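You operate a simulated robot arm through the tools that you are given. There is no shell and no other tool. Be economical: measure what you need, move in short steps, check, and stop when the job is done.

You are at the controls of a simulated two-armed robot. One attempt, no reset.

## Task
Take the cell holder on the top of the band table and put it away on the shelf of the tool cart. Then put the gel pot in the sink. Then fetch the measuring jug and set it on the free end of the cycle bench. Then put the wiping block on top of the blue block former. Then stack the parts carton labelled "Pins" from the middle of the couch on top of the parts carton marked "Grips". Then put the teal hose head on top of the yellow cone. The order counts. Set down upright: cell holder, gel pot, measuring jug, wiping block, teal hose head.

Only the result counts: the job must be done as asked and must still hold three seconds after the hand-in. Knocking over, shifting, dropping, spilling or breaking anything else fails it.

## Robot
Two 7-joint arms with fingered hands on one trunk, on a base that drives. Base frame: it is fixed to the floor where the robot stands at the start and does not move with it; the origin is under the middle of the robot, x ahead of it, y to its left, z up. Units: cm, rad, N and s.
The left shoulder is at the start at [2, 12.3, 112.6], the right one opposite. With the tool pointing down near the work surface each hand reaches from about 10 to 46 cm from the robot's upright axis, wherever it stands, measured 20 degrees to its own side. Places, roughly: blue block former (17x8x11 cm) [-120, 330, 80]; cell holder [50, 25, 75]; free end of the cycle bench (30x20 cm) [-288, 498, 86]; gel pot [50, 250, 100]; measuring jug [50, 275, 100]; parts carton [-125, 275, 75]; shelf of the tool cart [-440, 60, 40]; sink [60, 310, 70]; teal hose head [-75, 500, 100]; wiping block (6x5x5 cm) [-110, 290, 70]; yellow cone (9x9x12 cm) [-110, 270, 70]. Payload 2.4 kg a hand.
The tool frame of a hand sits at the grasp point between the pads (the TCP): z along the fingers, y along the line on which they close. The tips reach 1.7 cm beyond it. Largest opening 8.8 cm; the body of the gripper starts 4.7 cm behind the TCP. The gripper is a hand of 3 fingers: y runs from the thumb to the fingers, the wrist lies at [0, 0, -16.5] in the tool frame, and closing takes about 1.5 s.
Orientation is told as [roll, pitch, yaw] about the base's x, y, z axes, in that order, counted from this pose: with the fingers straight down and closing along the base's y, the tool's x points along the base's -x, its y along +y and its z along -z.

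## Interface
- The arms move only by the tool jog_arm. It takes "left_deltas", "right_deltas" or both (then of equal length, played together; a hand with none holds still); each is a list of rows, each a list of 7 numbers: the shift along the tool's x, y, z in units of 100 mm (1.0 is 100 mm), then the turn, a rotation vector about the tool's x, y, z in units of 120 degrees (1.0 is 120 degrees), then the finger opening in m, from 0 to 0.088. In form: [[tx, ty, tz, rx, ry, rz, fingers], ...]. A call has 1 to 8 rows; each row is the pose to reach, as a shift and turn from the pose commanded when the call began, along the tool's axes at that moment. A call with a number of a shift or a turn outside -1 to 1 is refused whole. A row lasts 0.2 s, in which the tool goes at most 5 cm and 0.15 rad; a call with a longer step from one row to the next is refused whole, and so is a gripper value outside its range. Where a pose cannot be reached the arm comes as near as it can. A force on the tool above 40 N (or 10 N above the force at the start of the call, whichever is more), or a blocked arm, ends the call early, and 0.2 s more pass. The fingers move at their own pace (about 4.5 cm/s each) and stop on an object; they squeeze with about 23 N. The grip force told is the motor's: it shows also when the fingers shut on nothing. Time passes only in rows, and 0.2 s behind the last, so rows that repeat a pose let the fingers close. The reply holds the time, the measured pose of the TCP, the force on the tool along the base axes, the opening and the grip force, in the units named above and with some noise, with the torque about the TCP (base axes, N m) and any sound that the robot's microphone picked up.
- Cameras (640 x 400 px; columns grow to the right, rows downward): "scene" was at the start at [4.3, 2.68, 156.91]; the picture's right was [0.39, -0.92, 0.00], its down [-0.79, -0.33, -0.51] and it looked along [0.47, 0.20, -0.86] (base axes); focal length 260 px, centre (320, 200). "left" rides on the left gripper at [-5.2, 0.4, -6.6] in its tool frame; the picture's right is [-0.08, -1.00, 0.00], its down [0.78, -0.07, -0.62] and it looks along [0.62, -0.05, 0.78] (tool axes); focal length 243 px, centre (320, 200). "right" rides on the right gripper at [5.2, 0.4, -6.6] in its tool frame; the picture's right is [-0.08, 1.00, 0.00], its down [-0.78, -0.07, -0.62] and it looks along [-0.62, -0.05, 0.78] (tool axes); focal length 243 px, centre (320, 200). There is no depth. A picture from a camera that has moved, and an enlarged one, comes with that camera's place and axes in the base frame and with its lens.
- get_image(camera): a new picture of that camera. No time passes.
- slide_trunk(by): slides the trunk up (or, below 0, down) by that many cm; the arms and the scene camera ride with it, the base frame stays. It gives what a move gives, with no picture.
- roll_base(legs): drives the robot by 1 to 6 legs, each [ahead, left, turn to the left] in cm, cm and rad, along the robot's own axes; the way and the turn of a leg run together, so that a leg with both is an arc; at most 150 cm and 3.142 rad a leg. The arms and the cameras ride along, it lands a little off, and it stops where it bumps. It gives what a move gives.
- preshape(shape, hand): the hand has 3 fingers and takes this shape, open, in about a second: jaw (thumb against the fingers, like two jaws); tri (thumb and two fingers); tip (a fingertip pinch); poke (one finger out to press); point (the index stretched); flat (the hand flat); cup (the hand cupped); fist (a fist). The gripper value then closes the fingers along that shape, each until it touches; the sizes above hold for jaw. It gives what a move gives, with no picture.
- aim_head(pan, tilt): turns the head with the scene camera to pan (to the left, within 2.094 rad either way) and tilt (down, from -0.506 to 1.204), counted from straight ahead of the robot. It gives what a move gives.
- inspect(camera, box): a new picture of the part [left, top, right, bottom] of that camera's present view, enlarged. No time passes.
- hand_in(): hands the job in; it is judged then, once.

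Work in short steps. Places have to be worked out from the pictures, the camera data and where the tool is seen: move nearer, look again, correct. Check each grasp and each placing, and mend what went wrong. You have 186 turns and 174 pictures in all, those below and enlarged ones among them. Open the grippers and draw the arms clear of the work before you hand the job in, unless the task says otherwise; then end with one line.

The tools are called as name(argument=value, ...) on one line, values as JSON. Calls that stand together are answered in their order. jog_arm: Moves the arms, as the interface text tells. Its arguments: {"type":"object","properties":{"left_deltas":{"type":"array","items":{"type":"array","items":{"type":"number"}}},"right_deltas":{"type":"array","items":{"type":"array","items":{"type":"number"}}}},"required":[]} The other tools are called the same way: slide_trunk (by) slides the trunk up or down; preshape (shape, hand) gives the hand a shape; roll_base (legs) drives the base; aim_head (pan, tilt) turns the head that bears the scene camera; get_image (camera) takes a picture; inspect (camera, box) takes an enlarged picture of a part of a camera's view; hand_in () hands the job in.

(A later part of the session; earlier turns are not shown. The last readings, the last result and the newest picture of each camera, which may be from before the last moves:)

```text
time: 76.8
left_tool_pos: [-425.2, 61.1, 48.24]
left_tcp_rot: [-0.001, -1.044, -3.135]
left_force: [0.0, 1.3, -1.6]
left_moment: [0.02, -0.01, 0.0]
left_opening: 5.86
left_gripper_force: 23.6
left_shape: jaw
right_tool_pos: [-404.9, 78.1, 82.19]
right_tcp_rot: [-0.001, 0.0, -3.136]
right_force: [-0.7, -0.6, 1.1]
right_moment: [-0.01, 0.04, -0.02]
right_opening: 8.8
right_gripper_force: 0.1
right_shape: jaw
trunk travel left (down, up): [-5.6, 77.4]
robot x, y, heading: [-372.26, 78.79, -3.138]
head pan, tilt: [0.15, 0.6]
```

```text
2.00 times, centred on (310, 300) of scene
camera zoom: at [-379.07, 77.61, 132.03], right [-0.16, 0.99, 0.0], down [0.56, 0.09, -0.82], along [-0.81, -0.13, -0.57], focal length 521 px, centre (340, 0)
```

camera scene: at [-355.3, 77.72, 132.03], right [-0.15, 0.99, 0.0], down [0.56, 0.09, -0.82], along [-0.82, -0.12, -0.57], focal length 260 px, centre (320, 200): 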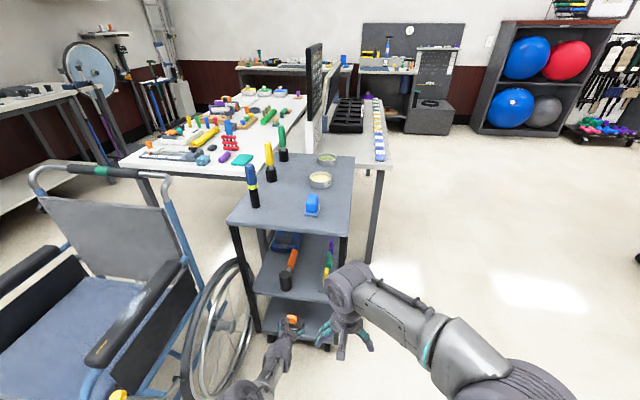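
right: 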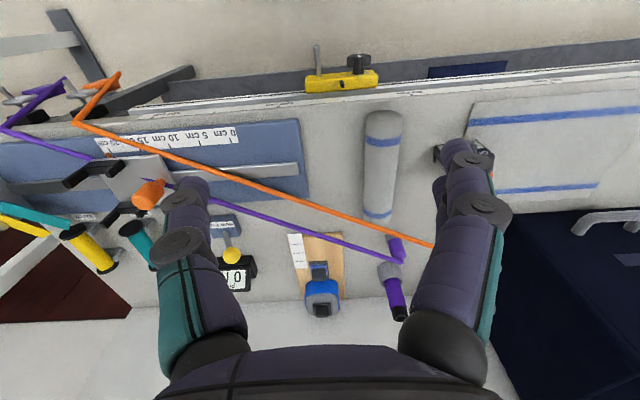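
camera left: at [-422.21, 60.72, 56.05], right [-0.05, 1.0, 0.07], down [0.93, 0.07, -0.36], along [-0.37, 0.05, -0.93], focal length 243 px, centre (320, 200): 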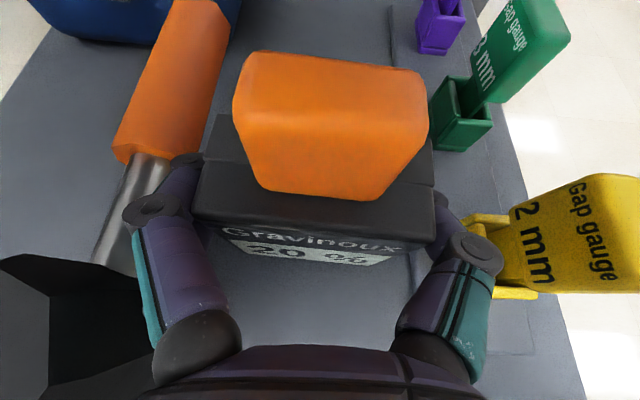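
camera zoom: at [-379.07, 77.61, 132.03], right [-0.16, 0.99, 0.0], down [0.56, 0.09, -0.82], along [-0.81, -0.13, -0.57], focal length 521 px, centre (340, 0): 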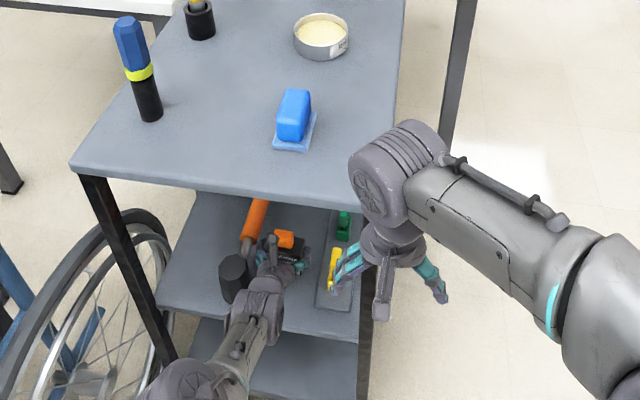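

Clearances fine both sides (mallet handle y≈54.5, tray y≈68). Lower by trunk 4.5 and read the force.

slide_trunk(by=-4.2)

get_image(camera="left")

```text
time: 77.7
left_tool_pos: [-425.32, 61.14, 44.39]
left_tcp_rot: [0.002, -1.056, -3.139]
left_force: [-4.7, -0.3, 30.3]
left_moment: [-0.01, 0.35, -0.02]
left_opening: 5.82
left_gripper_force: 23.4
left_shape: jaw
right_tool_pos: [-404.75, 78.28, 78.14]
right_tcp_rot: [0.003, -0.002, -3.135]
right_force: [-0.2, -0.8, 0.7]
right_moment: [0.01, -0.03, -0.02]
right_opening: 8.81
right_gripper_force: 0.1
right_shape: jaw
trunk travel left (down, up): [-1.4, 81.6]
robot x, y, heading: [-372.52, 78.9, -3.137]
head pan, tilt: [0.15, 0.6]
```

```text
142 pictures are left
camera left: at [-422.24, 60.71, 52.19], right [-0.05, 1.0, 0.07], down [0.93, 0.07, -0.37], along [-0.38, 0.05, -0.93], focal length 243 px, centre (320, 200)
```

left: 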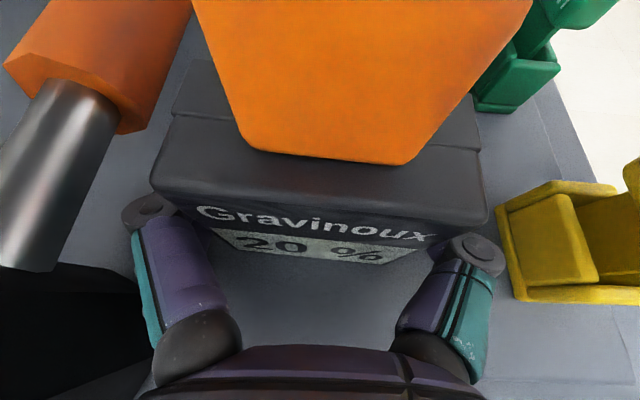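

Contact (30 N); the box stands on the shelf and slid a little in the fingers. Ease up 0.3 and open.

slide_trunk(by=0.3)

jog_arm(left_deltas=[[0, 0, 0, 0, 0, 0, 0.064], [0, 0, 0, 0, 0, 0, 0.072], [0, 0, 0, 0, 0, 0, 0.074], [0, 0, 0, 0, 0, 0, 0.074]])

get_image(camera="left")

```text
time: 78.2
left_tool_pos: [-425.24, 61.04, 44.41]
left_tcp_rot: [0.0, -1.048, -3.135]
left_force: [-6.2, -1.2, 21.2]
left_moment: [-0.07, 0.23, 0.01]
left_opening: 5.82
left_gripper_force: 23.3
left_shape: jaw
right_tool_pos: [-404.75, 78.24, 78.38]
right_tcp_rot: [0.0, -0.002, -3.134]
right_force: [-0.4, -0.3, 0.3]
right_moment: [0.0, -0.01, -0.04]
right_opening: 8.78
right_gripper_force: 0.1
right_shape: jaw
trunk travel left (down, up): [-1.7, 81.3]
robot x, y, heading: [-372.05, 78.94, -3.131]
head pan, tilt: [0.15, 0.6]
```

```text
time: 79.2
left_tool_pos: [-425.19, 61.0, 44.33]
left_tcp_rot: [-0.002, -1.044, -3.133]
left_force: [0.9, -0.6, -0.4]
left_moment: [-0.01, 0.03, 0.0]
left_opening: 7.38
left_gripper_force: 0.1
left_shape: jaw
right_tool_pos: [-404.87, 78.18, 78.26]
right_tcp_rot: [0.0, -0.001, -3.135]
right_force: [0.4, 0.0, 0.0]
right_moment: [0.01, -0.01, 0.01]
right_opening: 8.78
right_gripper_force: 0.0
right_shape: jaw
trunk travel left (down, up): [-1.7, 81.3]
robot x, y, heading: [-372.09, 78.76, -3.14]
head pan, tilt: [0.15, 0.6]
```

```text
141 pictures are left
camera left: at [-422.18, 60.73, 52.11], right [-0.05, 1.0, 0.07], down [0.93, 0.07, -0.36], along [-0.37, 0.05, -0.93], focal length 243 px, centre (320, 200)
```

left: 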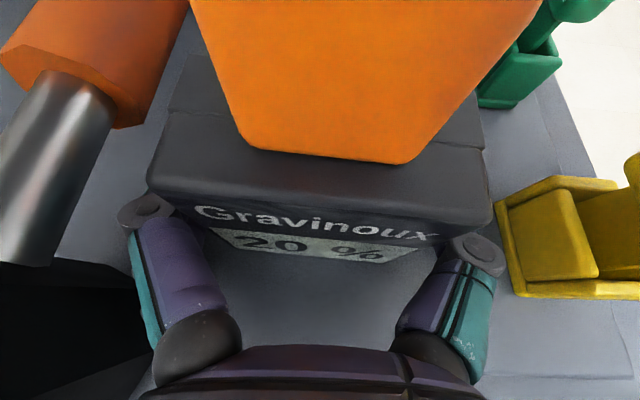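

Released and upright. Back straight out and verify.

roll_base(legs=[[-40, 0, 0]])

inspect(camera="scene", box=[220, 180, 380, 300])

```text
time: 81.7
left_tool_pos: [-385.73, 61.2, 44.19]
left_tcp_rot: [-0.003, -1.046, -3.132]
left_force: [0.8, -0.1, -0.3]
left_moment: [0.01, 0.02, 0.01]
left_opening: 7.38
left_gripper_force: 0.0
left_shape: jaw
right_tool_pos: [-365.51, 78.45, 78.28]
right_tcp_rot: [0.001, 0.0, -3.131]
right_force: [0.2, 0.2, -0.7]
right_moment: [-0.02, -0.01, 0.02]
right_opening: 8.77
right_gripper_force: 0.1
right_shape: jaw
trunk travel left (down, up): [-1.7, 81.3]
robot x, y, heading: [-333.54, 79.44, -3.133]
head pan, tilt: [0.15, 0.6]
```

```text
3.33 times, centred on (300, 240) of scene
camera zoom: at [-339.71, 77.9, 128.13], right [-0.16, 0.99, 0.0], down [0.56, 0.09, -0.82], along [-0.81, -0.13, -0.57], focal length 868 px, centre (387, 67)
```

zoom: 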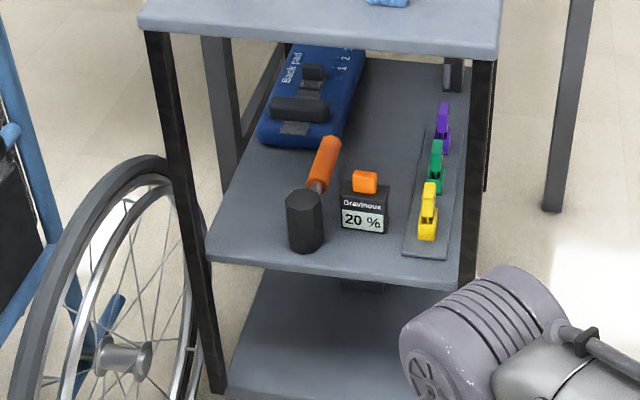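

Cell holder is correctly on the shelf. Now travel to the sink counter: raise trunk, turn around and go back round the mat.

slide_trunk(by=50)

roll_base(legs=[[-62, 0, 0], [0, 0, 3.133], [0, -92, 0], [0, -92, 0], [150, 0, 0], [80, 0, 0]])

aim_head(pan=1.2, tilt=0.5)

get_image(camera="scene")

```text
refused: 50 is not a number from -40 to 40
```

```text
time: 112.2
left_tool_pos: [15.62, -72.54, 44.36]
left_tcp_rot: [-0.001, -1.045, 0.048]
left_force: [0.6, -0.7, -0.6]
left_moment: [0.0, 0.02, 0.02]
left_opening: 7.37
left_gripper_force: 0.0
left_shape: jaw
right_tool_pos: [-3.95, -90.46, 78.32]
right_tcp_rot: [0.0, 0.0, 0.048]
right_force: [-1.3, 0.1, 0.9]
right_moment: [-0.01, 0.0, 0.03]
right_opening: 8.79
right_gripper_force: 0.0
right_shape: jaw
trunk travel left (down, up): [-1.7, 81.3]
robot x, y, heading: [-36.48, -92.65, 0.054]
head pan, tilt: [0.15, 0.6]
```

```text
time: 113.5
left_tool_pos: [15.67, -72.54, 44.35]
left_tcp_rot: [-0.002, -1.045, 0.048]
left_force: [0.2, -0.5, 0.3]
left_moment: [-0.02, -0.01, 0.0]
left_opening: 7.36
left_gripper_force: 0.1
left_shape: jaw
right_tool_pos: [-4.01, -90.45, 78.44]
right_tcp_rot: [-0.001, 0.0, 0.05]
right_force: [-0.4, -0.4, 0.1]
right_moment: [0.01, 0.01, 0.01]
right_opening: 8.81
right_gripper_force: 0.0
right_shape: jaw
trunk travel left (down, up): [-1.7, 81.3]
robot x, y, heading: [-36.66, -92.64, 0.047]
head pan, tilt: [1.201, 0.499]
```

```text
139 pictures are left
camera scene: at [-35.49, -84.08, 129.04], right [0.95, -0.32, 0.0], down [-0.15, -0.45, -0.88], along [0.28, 0.83, -0.48], focal length 260 px, centre (320, 200)
```

scene: 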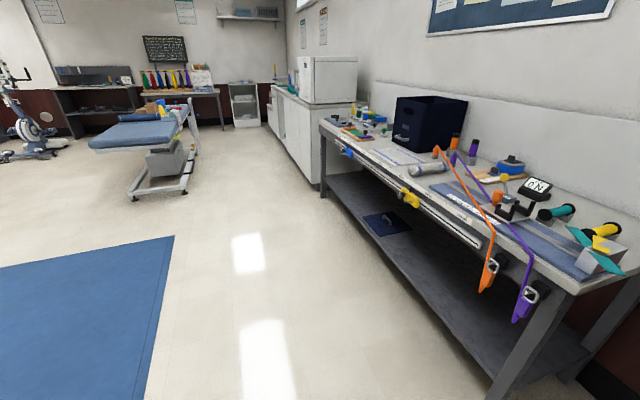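

Raise the trunk now (limit 40 per call), straighten and strafe north to y≈200.

slide_trunk(by=40)

slide_trunk(by=20)

roll_base(legs=[[0, 0, -0.05], [0, 150, 0], [0, 145, 0]])

aim_head(pan=0.6, tilt=0.6)

get_image(camera="scene")

```text
time: 117.3
left_tool_pos: [15.66, -72.57, 84.35]
left_tcp_rot: [-0.001, -1.045, 0.049]
left_force: [-0.3, -0.4, 0.6]
left_moment: [0.0, 0.03, 0.01]
left_opening: 7.38
left_gripper_force: 0.0
left_shape: jaw
right_tool_pos: [-3.95, -90.37, 118.36]
right_tcp_rot: [0.0, -0.001, 0.048]
right_force: [-0.4, 0.7, 0.0]
right_moment: [0.01, -0.01, 0.03]
right_opening: 8.81
right_gripper_force: 0.0
right_shape: jaw
trunk travel left (down, up): [-41.7, 41.3]
robot x, y, heading: [-36.56, -92.65, 0.046]
head pan, tilt: [1.201, 0.499]
```

```text
time: 119.5
left_tool_pos: [15.51, -72.51, 104.37]
left_tcp_rot: [0.0, -1.046, 0.048]
left_force: [0.2, -0.4, -0.2]
left_moment: [-0.01, 0.02, -0.01]
left_opening: 7.39
left_gripper_force: 0.1
left_shape: jaw
right_tool_pos: [-4.08, -90.63, 138.27]
right_tcp_rot: [0.0, -0.001, 0.047]
right_force: [0.0, 0.3, -0.5]
right_moment: [-0.05, 0.04, 0.01]
right_opening: 8.76
right_gripper_force: 0.0
right_shape: jaw
trunk travel left (down, up): [-61.7, 21.3]
robot x, y, heading: [-36.47, -92.58, 0.049]
head pan, tilt: [1.201, 0.499]
```

```text
time: 134.1
left_tool_pos: [13.45, 219.75, 104.29]
left_tcp_rot: [-0.002, -1.045, -0.002]
left_force: [0.0, 0.2, 1.3]
left_moment: [-0.02, -0.01, 0.0]
left_opening: 7.4
left_gripper_force: 0.1
left_shape: jaw
right_tool_pos: [-7.01, 202.84, 138.26]
right_tcp_rot: [0.001, 0.001, -0.001]
right_force: [-1.1, -0.3, 0.0]
right_moment: [0.01, -0.01, -0.01]
right_opening: 8.78
right_gripper_force: 0.0
right_shape: jaw
trunk travel left (down, up): [-61.7, 21.3]
robot x, y, heading: [-39.55, 202.21, 0.002]
head pan, tilt: [1.201, 0.499]
```

```text
time: 135.1
left_tool_pos: [13.32, 219.7, 104.38]
left_tcp_rot: [-0.003, -1.046, -0.002]
left_force: [0.6, -0.4, 0.5]
left_moment: [0.02, 0.0, 0.0]
left_opening: 7.38
left_gripper_force: 0.0
left_shape: jaw
right_tool_pos: [-7.05, 202.9, 138.36]
right_tcp_rot: [0.0, 0.0, -0.001]
right_force: [-1.2, 0.4, 1.0]
right_moment: [0.02, 0.0, -0.01]
right_opening: 8.8
right_gripper_force: 0.0
right_shape: jaw
trunk travel left (down, up): [-61.7, 21.3]
robot x, y, heading: [-39.49, 202.27, -0.002]
head pan, tilt: [0.6, 0.6]
```

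```text
138 pictures are left
camera scene: at [-34.29, 207.34, 188.13], right [0.56, -0.83, 0.0], down [-0.47, -0.32, -0.82], along [0.68, 0.47, -0.57], focal length 260 px, centre (320, 200)
```

scene: 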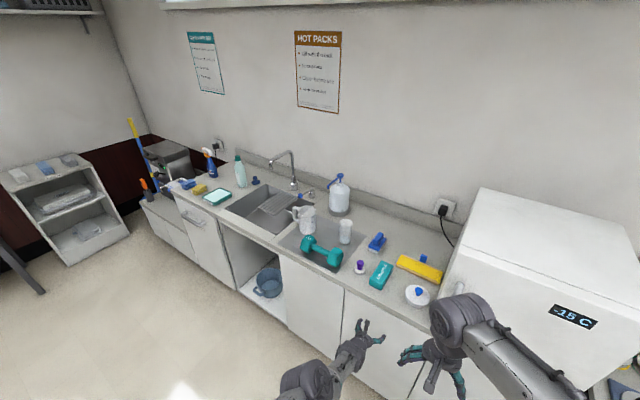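

Zoom in on the counter to identify the gel pot, measuring jug and sink.

inspect(camera="scene", box=[270, 170, 450, 310])

inspect(camera="scene", box=[150, 130, 330, 260])

```text
2.86 times, centred on (360, 240) of scene
camera zoom: at [-34.29, 207.34, 188.13], right [0.56, -0.83, 0.0], down [-0.47, -0.32, -0.82], along [0.68, 0.47, -0.57], focal length 744 px, centre (206, 86)
```

zoom: 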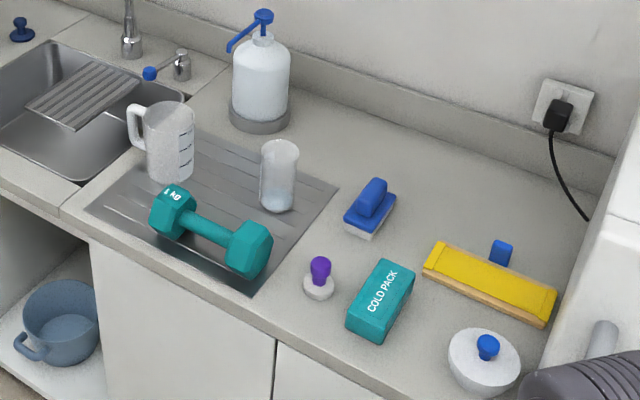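

```text
3.08 times, centred on (240, 195) of scene
camera zoom: at [-34.29, 207.34, 188.13], right [0.56, -0.83, 0.0], down [-0.47, -0.32, -0.82], along [0.68, 0.47, -0.57], focal length 802 px, centre (566, 215)
```

zoom: 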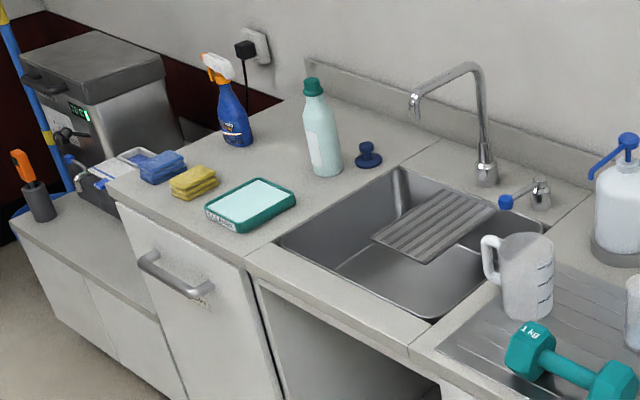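

The jug is the handled, graduated vessel at ~[50.7,274]. The gel pot isn't yet certain (glass tumbler at ~[57,255] vs knobbed discs). Move closer and look.

roll_base(legs=[[0, 38, 0], [15, 0, 0]])

aim_head(pan=0.1, tilt=0.8)

get_image(camera="scene")

inspect(camera="scene", box=[200, 130, 400, 255])

```text
time: 138.5
left_tool_pos: [29.02, 256.45, 104.23]
left_tcp_rot: [-0.002, -1.043, -0.009]
left_force: [-0.4, 0.6, 0.0]
left_moment: [0.0, 0.02, 0.01]
left_opening: 7.38
left_gripper_force: 0.0
left_shape: jaw
right_tool_pos: [8.42, 239.7, 138.29]
right_tcp_rot: [0.0, -0.001, -0.009]
right_force: [-0.2, 0.5, -0.6]
right_moment: [-0.01, -0.01, 0.03]
right_opening: 8.79
right_gripper_force: 0.0
right_shape: jaw
trunk travel left (down, up): [-61.7, 21.3]
robot x, y, heading: [-23.93, 239.64, -0.003]
head pan, tilt: [0.6, 0.6]
```

```text
time: 139.4
left_tool_pos: [29.02, 256.27, 104.36]
left_tcp_rot: [-0.002, -1.044, -0.008]
left_force: [-0.2, -0.1, -0.1]
left_moment: [0.02, -0.02, 0.01]
left_opening: 7.38
left_gripper_force: 0.1
left_shape: jaw
right_tool_pos: [8.36, 239.72, 138.27]
right_tcp_rot: [0.0, 0.0, -0.009]
right_force: [0.5, 0.5, 0.3]
right_moment: [-0.01, 0.02, -0.01]
right_opening: 8.79
right_gripper_force: 0.1
right_shape: jaw
trunk travel left (down, up): [-61.7, 21.3]
robot x, y, heading: [-23.84, 239.42, -0.007]
head pan, tilt: [0.099, 0.799]
```

```text
135 pictures are left
camera scene: at [-18.16, 240.19, 186.45], right [0.09, -1.0, 0.0], down [-0.71, -0.07, -0.7], along [0.69, 0.06, -0.72], focal length 260 px, centre (320, 200)
```

scene: 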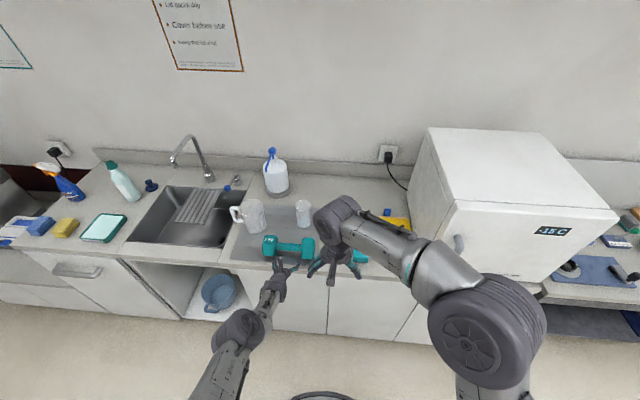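

```text
3.20 times, centred on (300, 192) of scene
camera zoom: at [-18.16, 240.19, 186.45], right [0.09, -1.0, 0.0], down [-0.71, -0.07, -0.7], along [0.69, 0.06, -0.72], focal length 834 px, centre (384, 224)
```

zoom: 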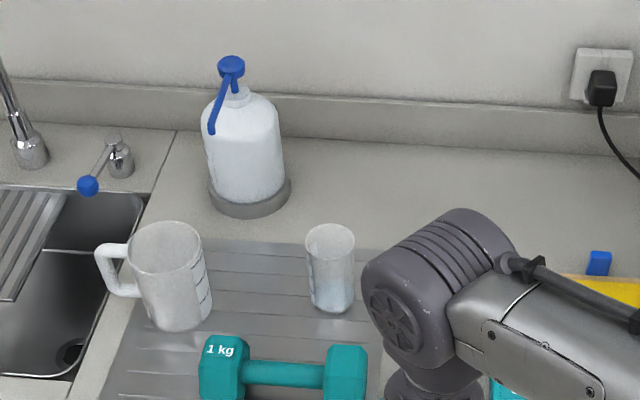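

Zoom closely on tumbler and jug contents.

inspect(camera="scene", box=[225, 190, 320, 250])

get_image(camera="left")

```text
6.67 times, centred on (272, 220) of scene
camera zoom: at [-18.16, 240.19, 186.45], right [0.09, -1.0, 0.0], down [-0.71, -0.07, -0.7], along [0.69, 0.06, -0.72], focal length 1737 px, centre (637, 67)
```

zoom: 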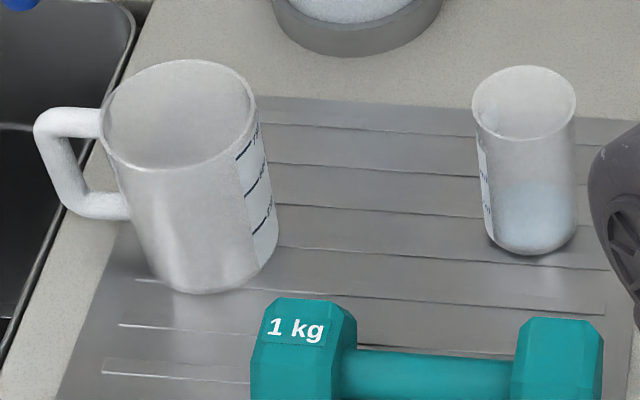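

```text
132 pictures are left
camera left: at [25.73, 256.91, 112.15], right [0.03, -1.0, 0.07], down [-0.93, -0.06, -0.36], along [0.37, -0.06, -0.93], focal length 243 px, centre (320, 200)
```

left: 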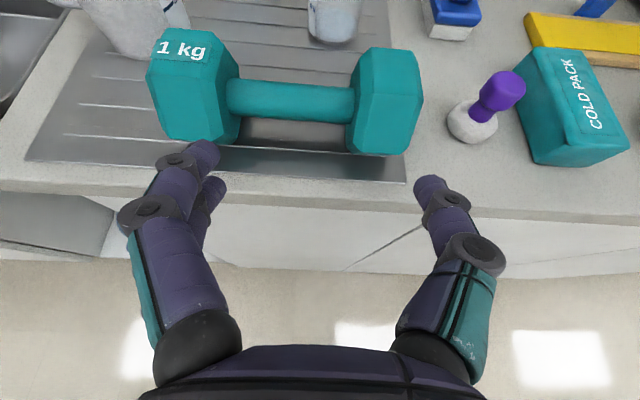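

The tumbler (~[57.5,254], z 91–104) holding gel-like content fits the gel pot; I'll check its label on approach. Retilt the left hand to ~20° from vertical, raised clear, before advancing.

slide_trunk(by=12)

jog_arm(left_deltas=[[0.075, 0, -0.13, 0, 0.0557, 0, 0.088], [0.15, 0, -0.26, 0, 0.111, 0, 0.088], [0.225, 0, -0.39, 0, 0.167, 0, 0.088], [0.3, 0, -0.52, 0, 0.223, 0, 0.088], [0.375, 0, -0.65, 0, 0.278, 0, 0.088], [0.45, 0, -0.78, 0, 0.334, 0, 0.088]])

get_image(camera="left")

```text
time: 140.9
left_tool_pos: [28.88, 256.27, 116.31]
left_tcp_rot: [-0.002, -1.046, -0.009]
left_force: [0.1, 0.2, 0.0]
left_moment: [0.04, -0.01, 0.0]
left_opening: 7.38
left_gripper_force: 0.1
left_shape: jaw
right_tool_pos: [8.33, 239.64, 150.42]
right_tcp_rot: [0.001, -0.001, -0.008]
right_force: [0.0, -0.7, -0.3]
right_moment: [-0.01, -0.02, -0.01]
right_opening: 8.78
right_gripper_force: 0.1
right_shape: jaw
trunk travel left (down, up): [-73.7, 9.3]
robot x, y, heading: [-24.25, 239.64, -0.008]
head pan, tilt: [0.099, 0.799]
```

```text
time: 142.3
left_tool_pos: [20.03, 256.38, 116.09]
left_tcp_rot: [-0.001, -0.345, -0.011]
left_force: [-0.1, 0.8, -0.1]
left_moment: [-0.01, -0.03, 0.02]
left_opening: 8.78
left_gripper_force: 0.0
left_shape: jaw
left hand out of reach, approached as far as the arm can: row 1, 2, 3
right_tool_pos: [8.32, 239.51, 150.22]
right_tcp_rot: [0.003, 0.0, -0.01]
right_force: [-0.6, -0.1, 0.7]
right_moment: [0.02, -0.03, -0.01]
right_opening: 8.78
right_gripper_force: 0.1
right_shape: jaw
trunk travel left (down, up): [-73.7, 9.3]
robot x, y, heading: [-23.84, 239.16, -0.01]
head pan, tilt: [0.099, 0.799]
```

```text
131 pictures are left
camera left: at [22.62, 256.81, 124.15], right [0.07, -1.0, 0.03], down [-0.95, -0.06, 0.32], along [-0.32, -0.05, -0.95], focal length 243 px, centre (320, 200)
```

left: 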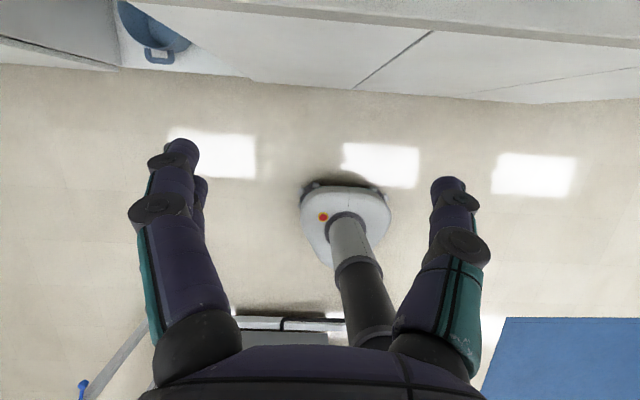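

Base front is only ~17 cm ahead of its axis and the cabinet is at x≈36, so I can drive to x≈10. Hand at z 116 clears everything there.

roll_base(legs=[[32, -1, 0.01]])

aim_head(pan=0.35, tilt=1.0)

get_image(camera="scene")

get_image(camera="left")

```text
time: 144.4
left_tool_pos: [51.8, 256.54, 116.01]
left_tcp_rot: [0.0, -0.345, 0.01]
left_force: [0.4, 0.2, 0.0]
left_moment: [0.05, 0.04, 0.0]
left_opening: 8.8
left_gripper_force: 0.0
left_shape: jaw
right_tool_pos: [40.45, 239.4, 150.31]
right_tcp_rot: [0.001, -0.001, 0.01]
right_force: [-0.1, -0.1, 0.1]
right_moment: [0.0, -0.01, 0.0]
right_opening: 8.79
right_gripper_force: 0.2
right_shape: jaw
trunk travel left (down, up): [-73.7, 9.3]
robot x, y, heading: [7.77, 238.16, 0.01]
head pan, tilt: [0.099, 0.799]
```

```text
time: 145.2
left_tool_pos: [51.86, 256.4, 115.99]
left_tcp_rot: [0.0, -0.345, 0.011]
left_force: [-0.4, 0.0, -0.2]
left_moment: [0.02, -0.02, 0.01]
left_opening: 8.78
left_gripper_force: 0.0
left_shape: jaw
right_tool_pos: [40.43, 239.46, 150.29]
right_tcp_rot: [-0.002, 0.0, 0.009]
right_force: [0.5, 0.4, 0.7]
right_moment: [0.0, -0.01, -0.03]
right_opening: 8.78
right_gripper_force: 0.1
right_shape: jaw
trunk travel left (down, up): [-73.7, 9.3]
robot x, y, heading: [7.81, 238.22, 0.013]
head pan, tilt: [0.351, 1.0]
```

```text
130 pictures are left
camera scene: at [12.45, 240.91, 196.93], right [0.35, -0.94, 0.0], down [-0.79, -0.3, -0.54], along [0.51, 0.19, -0.84], focal length 260 px, centre (320, 200)
```

scene: 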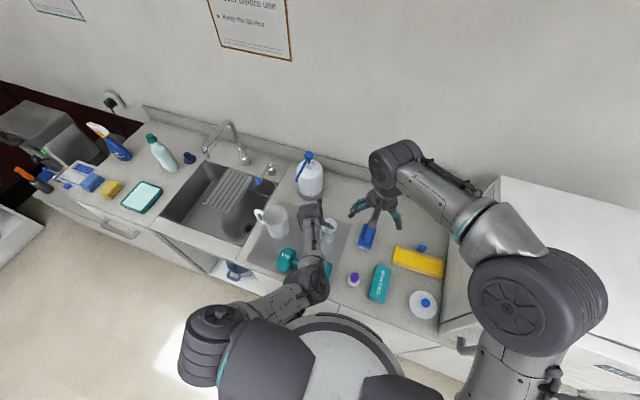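

```text
129 pictures are left
camera left: at [54.4, 256.93, 124.13], right [0.09, -1.0, 0.03], down [-0.94, -0.08, 0.32], along [-0.32, -0.06, -0.95], focal length 243 px, centre (320, 200)
```

left: 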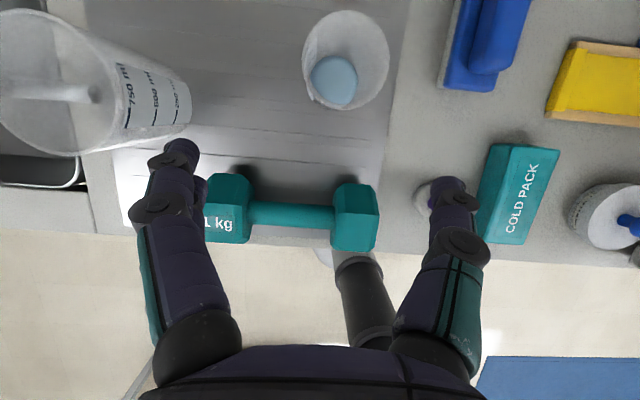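

Gel visible in the pot (pale blue, centre ~[58.6,254.7]). Base 3.5 ahead, hand forward 3.2 and right 1.8, then check.

roll_base(legs=[[3.5, 0, -0.011]])

jog_arm(left_deltas=[[-0.1, -0.06, 0.037, 0, 0, 0, 0.088], [-0.2, -0.12, 0.074, 0, 0, 0, 0.088], [-0.3, -0.17, 0.11, 0, 0, 0, 0.088]])

get_image(camera="left")

```text
time: 146.1
left_tool_pos: [55.24, 256.02, 116.31]
left_tcp_rot: [-0.003, -0.349, 0.001]
left_force: [-0.4, -0.2, -1.2]
left_moment: [0.01, 0.0, 0.02]
left_opening: 8.79
left_gripper_force: 0.1
left_shape: jaw
right_tool_pos: [43.57, 239.06, 150.43]
right_tcp_rot: [0.0, -0.005, 0.001]
right_force: [0.6, -0.2, 0.1]
right_moment: [-0.05, -0.01, 0.01]
right_opening: 8.79
right_gripper_force: 0.1
right_shape: jaw
trunk travel left (down, up): [-73.7, 9.3]
robot x, y, heading: [11.49, 238.32, -0.001]
head pan, tilt: [0.351, 1.0]
```

```text
time: 146.9
left_tool_pos: [58.8, 254.45, 116.06]
left_tcp_rot: [-0.001, -0.345, -0.001]
left_force: [0.2, 0.2, -0.3]
left_moment: [0.02, 0.02, -0.01]
left_opening: 8.79
left_gripper_force: 0.1
left_shape: jaw
right_tool_pos: [44.02, 239.06, 150.32]
right_tcp_rot: [0.0, -0.002, 0.001]
right_force: [-1.0, -0.2, -0.2]
right_moment: [0.0, 0.02, 0.01]
right_opening: 8.79
right_gripper_force: 0.0
right_shape: jaw
trunk travel left (down, up): [-73.7, 9.3]
robot x, y, heading: [11.53, 238.6, 0.005]
head pan, tilt: [0.351, 1.0]
```

```text
128 pictures are left
camera left: at [61.43, 254.86, 124.08], right [0.08, -1.0, 0.03], down [-0.94, -0.06, 0.32], along [-0.32, -0.05, -0.95], focal length 243 px, centre (320, 200)
```

left: 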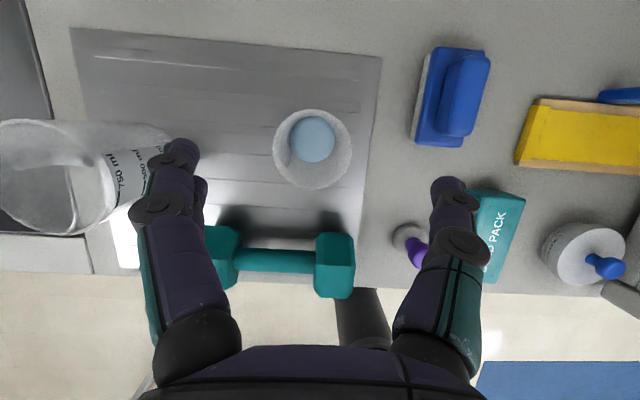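

Aligned. Lower 15.5 cm with the trunk, then check and close.

slide_trunk(by=-15.5)

get_image(camera="left")

```text
time: 148.7
left_tool_pos: [58.78, 254.35, 100.63]
left_tcp_rot: [-0.003, -0.345, -0.004]
left_force: [0.6, -0.4, 1.2]
left_moment: [-0.01, 0.01, 0.03]
left_opening: 8.78
left_gripper_force: 0.1
left_shape: jaw
right_tool_pos: [44.06, 239.02, 134.74]
right_tcp_rot: [0.002, -0.001, 0.0]
right_force: [-0.1, 0.4, -1.1]
right_moment: [-0.02, 0.0, -0.02]
right_opening: 8.8
right_gripper_force: 0.1
right_shape: jaw
trunk travel left (down, up): [-58.2, 24.8]
robot x, y, heading: [11.15, 238.82, 0.003]
head pan, tilt: [0.351, 1.0]
```

```text
127 pictures are left
camera left: at [61.32, 254.87, 108.64], right [0.08, -1.0, 0.03], down [-0.95, -0.06, 0.32], along [-0.32, -0.05, -0.95], focal length 243 px, centre (320, 200)
```

left: 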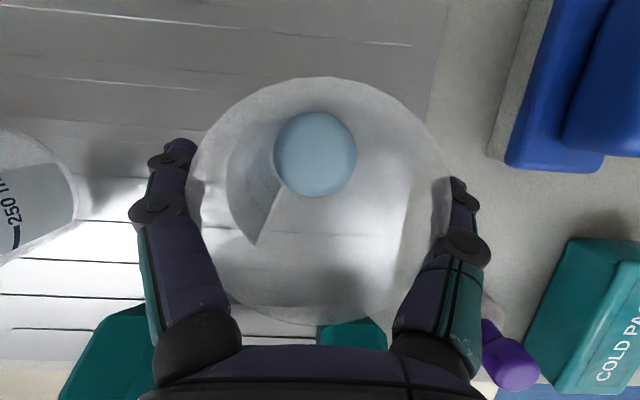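

Pot nicely between the fingers. Close and lift.

jog_arm(left_deltas=[[0, 0, 0, 0, 0, 0, 0.07], [0, 0, 0, 0, 0, 0, 0.04], [0, 0, 0, 0, 0, 0, 0.04], [0, 0, 0, 0, 0, 0, 0.04], [0, 0, 0, 0, 0, 0, 0.04], [0, 0, 0, 0, 0, 0, 0.04]])

slide_trunk(by=18)

get_image(camera="left")

get_image(camera="scene")

```text
time: 150.1
left_tool_pos: [58.65, 254.35, 100.58]
left_tcp_rot: [-0.002, -0.346, -0.002]
left_force: [-0.3, -0.1, -0.8]
left_moment: [-0.01, -0.01, 0.0]
left_opening: 5.99
left_gripper_force: 22.7
left_shape: jaw
right_tool_pos: [44.05, 239.04, 134.83]
right_tcp_rot: [0.0, 0.001, -0.001]
right_force: [-0.8, -0.1, -0.3]
right_moment: [-0.02, 0.01, -0.03]
right_opening: 8.8
right_gripper_force: 0.0
right_shape: jaw
trunk travel left (down, up): [-58.2, 24.8]
robot x, y, heading: [11.33, 238.26, -0.004]
head pan, tilt: [0.351, 1.0]
```

```text
time: 152.1
left_tool_pos: [58.85, 254.35, 118.44]
left_tcp_rot: [-0.001, -0.344, 0.0]
left_force: [0.6, 0.8, -0.2]
left_moment: [0.0, -0.02, 0.02]
left_opening: 5.96
left_gripper_force: 23.1
left_shape: jaw
right_tool_pos: [44.03, 238.99, 152.86]
right_tcp_rot: [-0.001, 0.002, 0.001]
right_force: [0.0, 0.2, -0.6]
right_moment: [0.01, -0.03, -0.01]
right_opening: 8.79
right_gripper_force: 0.0
right_shape: jaw
trunk travel left (down, up): [-76.2, 6.8]
robot x, y, heading: [11.23, 238.54, -0.002]
head pan, tilt: [0.351, 1.0]
```

```text
126 pictures are left
camera left: at [61.34, 254.86, 126.61], right [0.08, -1.0, 0.03], down [-0.94, -0.06, 0.32], along [-0.32, -0.05, -0.95], focal length 243 px, centre (320, 200)
```

left: 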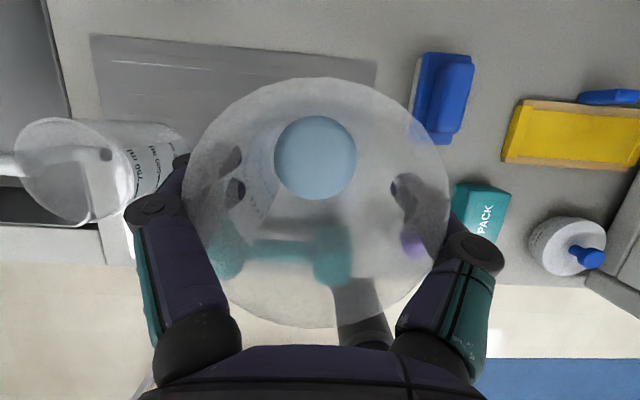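

```text
125 pictures are left
camera scene: at [16.06, 240.89, 199.42], right [0.34, -0.94, 0.0], down [-0.79, -0.29, -0.54], along [0.51, 0.19, -0.84], focal length 260 px, centre (320, 200)
```

scene: 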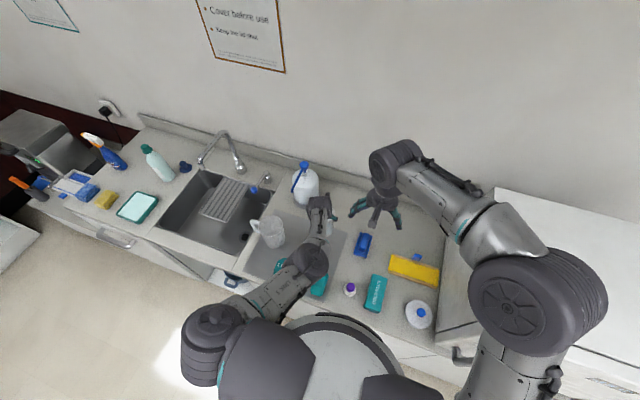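

Secured. Inspect the sink from here to choose the spot.

inspect(camera="scene", box=[140, 130, 300, 270])

```text
2.86 times, centred on (220, 200) of scene
camera zoom: at [16.06, 240.89, 199.42], right [0.34, -0.94, 0.0], down [-0.79, -0.29, -0.54], along [0.51, 0.19, -0.84], focal length 744 px, centre (606, 200)
```

zoom: 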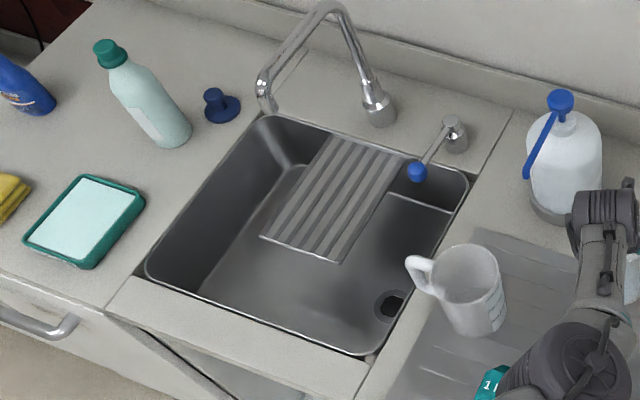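

Free strip in the basin in front of the ridged plate: x 43–55. Target pot at [51, 312]. Raise 5, back up 7.9 and strafe left 57.6.

slide_trunk(by=5)

roll_base(legs=[[-7.9, 0, 0], [0, 57.6, 0]])

get_image(camera="scene")

get_image(camera="left")

```text
time: 153.0
left_tool_pos: [58.79, 254.48, 123.76]
left_tcp_rot: [0.0, -0.345, -0.002]
left_force: [-0.1, -0.1, -1.1]
left_moment: [-0.02, 0.0, 0.0]
left_opening: 6.01
left_gripper_force: 22.9
left_shape: jaw
right_tool_pos: [43.97, 239.07, 157.86]
right_tcp_rot: [-0.001, 0.001, 0.0]
right_force: [0.1, 0.0, -0.6]
right_moment: [0.01, 0.0, -0.01]
right_opening: 8.78
right_gripper_force: 0.1
right_shape: jaw
trunk travel left (down, up): [-81.2, 1.8]
robot x, y, heading: [11.49, 238.12, 0.001]
head pan, tilt: [0.351, 1.0]
```

```text
time: 157.0
left_tool_pos: [51.73, 312.36, 123.68]
left_tcp_rot: [-0.002, -0.346, -0.024]
left_force: [1.1, -0.6, -0.5]
left_moment: [-0.03, -0.02, -0.02]
left_opening: 6.0
left_gripper_force: 22.5
left_shape: jaw
right_tool_pos: [36.84, 297.38, 157.78]
right_tcp_rot: [-0.001, 0.0, -0.022]
right_force: [0.3, 0.4, 0.3]
right_moment: [0.0, -0.03, 0.04]
right_opening: 8.8
right_gripper_force: 0.0
right_shape: jaw
trunk travel left (down, up): [-81.2, 1.8]
robot x, y, heading: [4.39, 297.33, -0.018]
head pan, tilt: [0.351, 1.0]
```

```text
123 pictures are left
camera scene: at [8.82, 299.77, 204.43], right [0.32, -0.95, 0.0], down [-0.8, -0.27, -0.54], along [0.51, 0.18, -0.84], focal length 260 px, centre (320, 200)
```

scene: 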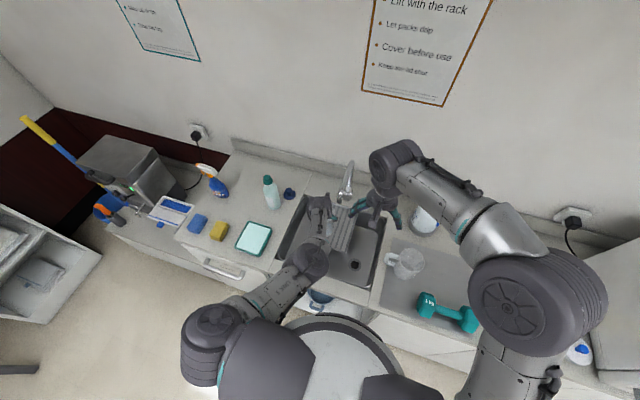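

```text
122 pictures are left
camera left: at [54.39, 312.78, 131.62], right [0.06, -1.0, 0.03], down [-0.95, -0.04, 0.32], along [-0.32, -0.05, -0.95], focal length 243 px, centre (320, 200)
```

left: 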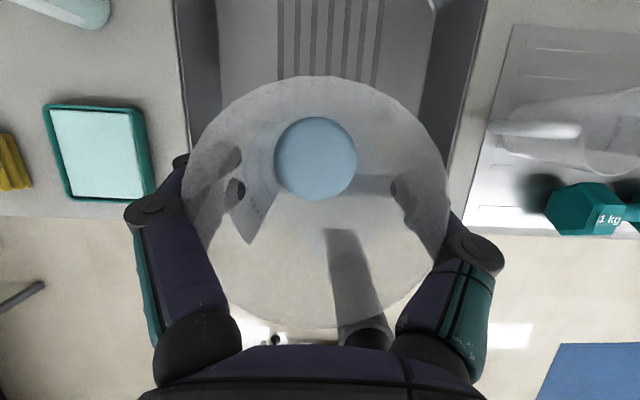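

Zoom the scene view to relate hand and basin front rim.

inspect(camera="scene", box=[240, 160, 420, 320])

```text
2.50 times, centred on (330, 240) of scene
camera zoom: at [8.82, 299.77, 204.43], right [0.32, -0.95, 0.0], down [-0.8, -0.27, -0.54], along [0.51, 0.18, -0.84], focal length 651 px, centre (295, 100)
```

zoom: 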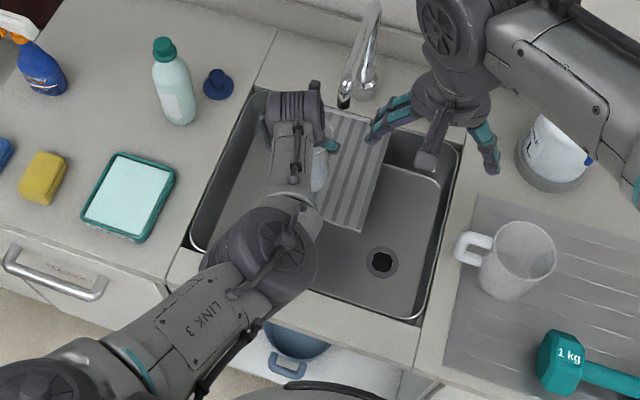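

Hand x≈51.7 fits the strip. Lower 30 cm by trunk, then look.

slide_trunk(by=-30)

get_image(camera="scene")

get_image(camera="left")

```text
time: 160.0
left_tool_pos: [51.69, 312.41, 93.56]
left_tcp_rot: [-0.001, -0.345, -0.022]
left_force: [0.4, -0.5, -0.6]
left_moment: [0.02, 0.0, 0.03]
left_opening: 5.97
left_gripper_force: 22.5
left_shape: jaw
right_tool_pos: [36.74, 297.39, 127.9]
right_tcp_rot: [0.0, 0.0, -0.022]
right_force: [-0.4, -0.6, 0.4]
right_moment: [0.01, -0.01, -0.01]
right_opening: 8.8
right_gripper_force: 0.0
right_shape: jaw
trunk travel left (down, up): [-51.2, 31.8]
robot x, y, heading: [4.28, 297.65, -0.017]
head pan, tilt: [0.351, 1.0]
```

```text
120 pictures are left
camera scene: at [8.81, 299.8, 174.44], right [0.32, -0.95, 0.0], down [-0.8, -0.27, -0.54], along [0.51, 0.18, -0.84], focal length 260 px, centre (320, 200)
```

scene: 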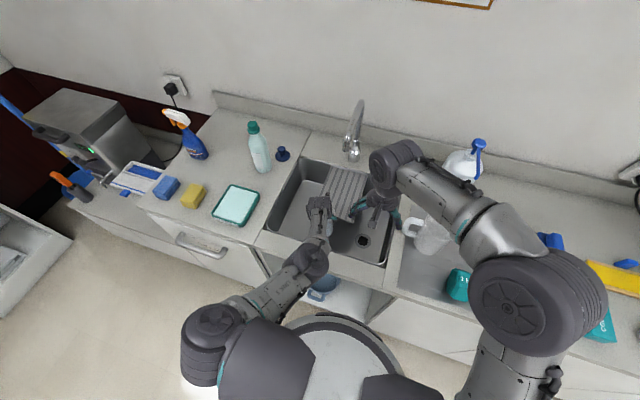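

```text
119 pictures are left
camera left: at [54.38, 312.8, 101.63], right [0.06, -1.0, 0.03], down [-0.95, -0.04, 0.32], along [-0.32, -0.05, -0.95], focal length 243 px, centre (320, 200)
```

left: 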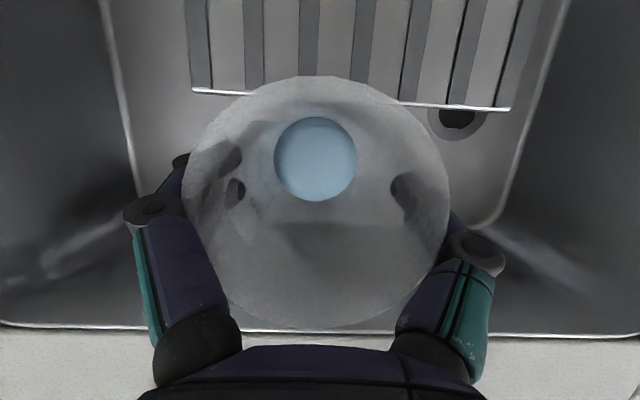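

Front rim x≈43.5, plate front x≈55.2 (z≈89). Shift back 1.2 cm for even margins, then lower 8.

jog_arm(left_deltas=[[0.06, 0, -0.02, 0, 0, 0, 0.04], [0.113, 0, -0.041, 0, 0, 0, 0.04]])

slide_trunk(by=-8)

get_image(camera="left")

```text
time: 160.6
left_tool_pos: [50.58, 312.4, 93.64]
left_tcp_rot: [-0.002, -0.345, -0.022]
left_force: [-0.4, 0.7, -1.0]
left_moment: [0.02, 0.04, 0.01]
left_opening: 5.99
left_gripper_force: 23.2
left_shape: jaw
right_tool_pos: [36.77, 297.5, 127.74]
right_tcp_rot: [0.001, -0.001, -0.02]
right_force: [0.4, -0.8, 0.2]
right_moment: [-0.02, 0.02, 0.0]
right_opening: 8.79
right_gripper_force: 0.1
right_shape: jaw
trunk travel left (down, up): [-51.2, 31.8]
robot x, y, heading: [4.08, 297.77, -0.024]
head pan, tilt: [0.351, 1.0]
```

```text
time: 161.8
left_tool_pos: [50.5, 312.46, 85.76]
left_tcp_rot: [-0.003, -0.345, -0.022]
left_force: [0.0, 0.3, -0.8]
left_moment: [-0.02, -0.01, -0.01]
left_opening: 5.95
left_gripper_force: 22.8
left_shape: jaw
right_tool_pos: [36.75, 297.39, 119.8]
right_tcp_rot: [0.0, 0.001, -0.021]
right_force: [0.2, 0.2, -0.2]
right_moment: [0.02, 0.0, -0.03]
right_opening: 8.8
right_gripper_force: 0.0
right_shape: jaw
trunk travel left (down, up): [-43.2, 39.8]
robot x, y, heading: [3.94, 297.41, -0.017]
head pan, tilt: [0.351, 1.0]
```

```text
118 pictures are left
camera left: at [53.19, 312.88, 93.74], right [0.06, -1.0, 0.03], down [-0.95, -0.04, 0.32], along [-0.32, -0.05, -0.95], focal length 243 px, centre (320, 200)
```

left: 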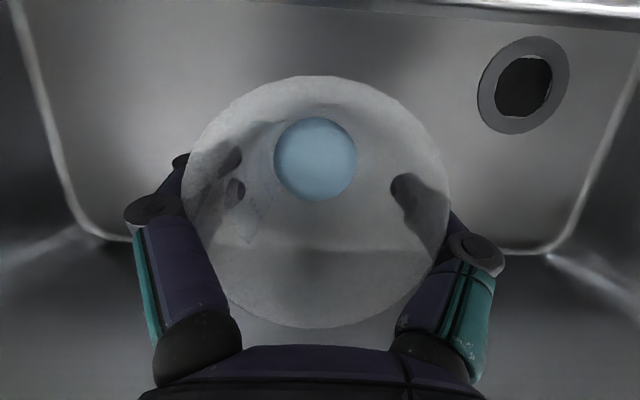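

Clear of plate and rim. Lower in small steps until contact.

slide_trunk(by=-2)

slide_trunk(by=-1)

```text
time: 162.4
left_tool_pos: [50.63, 312.48, 84.03]
left_tcp_rot: [-0.001, -0.351, -0.022]
left_force: [-4.9, 0.2, 30.3]
left_moment: [0.36, -0.15, 0.05]
left_opening: 5.81
left_gripper_force: 23.3
left_shape: jaw
right_tool_pos: [36.35, 297.31, 117.85]
right_tcp_rot: [0.002, -0.003, -0.021]
right_force: [-0.3, -0.7, -0.3]
right_moment: [-0.01, -0.04, 0.0]
right_opening: 8.78
right_gripper_force: 0.0
right_shape: jaw
trunk travel left (down, up): [-41.2, 41.8]
robot x, y, heading: [4.52, 297.65, -0.024]
head pan, tilt: [0.351, 1.0]
```

```text
time: 162.8
left_tool_pos: [50.83, 312.45, 83.84]
left_tcp_rot: [0.006, -0.361, -0.022]
left_force: [-7.1, -0.1, 27.5]
left_moment: [0.04, 0.01, 0.08]
left_opening: 5.73
left_gripper_force: 23.0
left_shape: jaw
right_tool_pos: [36.45, 297.46, 117.57]
right_tcp_rot: [0.001, -0.003, -0.022]
right_force: [0.9, 0.4, -0.6]
right_moment: [-0.01, -0.01, 0.0]
right_opening: 8.77
right_gripper_force: 0.1
right_shape: jaw
trunk travel left (down, up): [-40.8, 42.2]
robot x, y, heading: [4.2, 297.27, -0.02]
head pan, tilt: [0.351, 1.0]
stopped: the force on the tool passed its limit (the readings are from after the stop); the commanded pose is now the measured one
```

Bottom reached. Ease up 0.4, open and check.

slide_trunk(by=0.4)

jog_arm(left_deltas=[[0, 0, 0, 0, 0, 0, 0.064], [0, 0, 0, 0, 0, 0, 0.072], [0, 0, 0, 0, 0, 0, 0.08], [0, 0, 0, 0, 0, 0, 0.084], [0, 0, 0, 0, 0, 0, 0.084]])

get_image(camera="left")

```text
time: 163.3
left_tool_pos: [50.73, 312.52, 84.0]
left_tcp_rot: [0.001, -0.353, -0.023]
left_force: [0.1, 0.4, 7.5]
left_moment: [0.08, -0.06, 0.04]
left_opening: 5.75
left_gripper_force: 22.6
left_shape: jaw
right_tool_pos: [36.59, 297.28, 117.9]
right_tcp_rot: [0.001, -0.002, -0.02]
right_force: [0.6, -1.0, -0.1]
right_moment: [0.01, 0.0, 0.01]
right_opening: 8.81
right_gripper_force: 0.1
right_shape: jaw
trunk travel left (down, up): [-41.2, 41.8]
robot x, y, heading: [3.84, 297.23, -0.018]
head pan, tilt: [0.351, 1.0]
```

```text
time: 164.5
left_tool_pos: [50.69, 312.58, 83.95]
left_tcp_rot: [0.003, -0.355, -0.021]
left_force: [-0.6, 0.3, 2.8]
left_moment: [-0.02, -0.02, -0.02]
left_opening: 8.38
left_gripper_force: 0.1
left_shape: jaw
right_tool_pos: [36.68, 297.29, 117.75]
right_tcp_rot: [0.0, -0.002, -0.02]
right_force: [-1.1, 0.2, -0.1]
right_moment: [0.0, -0.01, 0.0]
right_opening: 8.78
right_gripper_force: 0.1
right_shape: jaw
trunk travel left (down, up): [-41.2, 41.8]
robot x, y, heading: [3.94, 297.43, -0.021]
head pan, tilt: [0.351, 1.0]
```

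```text
117 pictures are left
camera left: at [53.33, 312.93, 92.03], right [0.06, -1.0, 0.03], down [-0.95, -0.05, 0.31], along [-0.31, -0.04, -0.95], focal length 243 px, centre (320, 200)
```

left: 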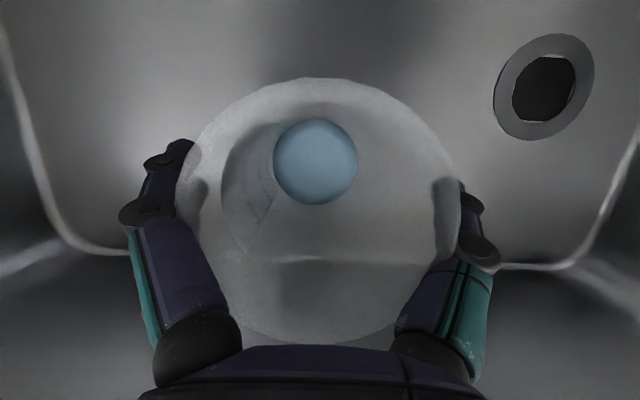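

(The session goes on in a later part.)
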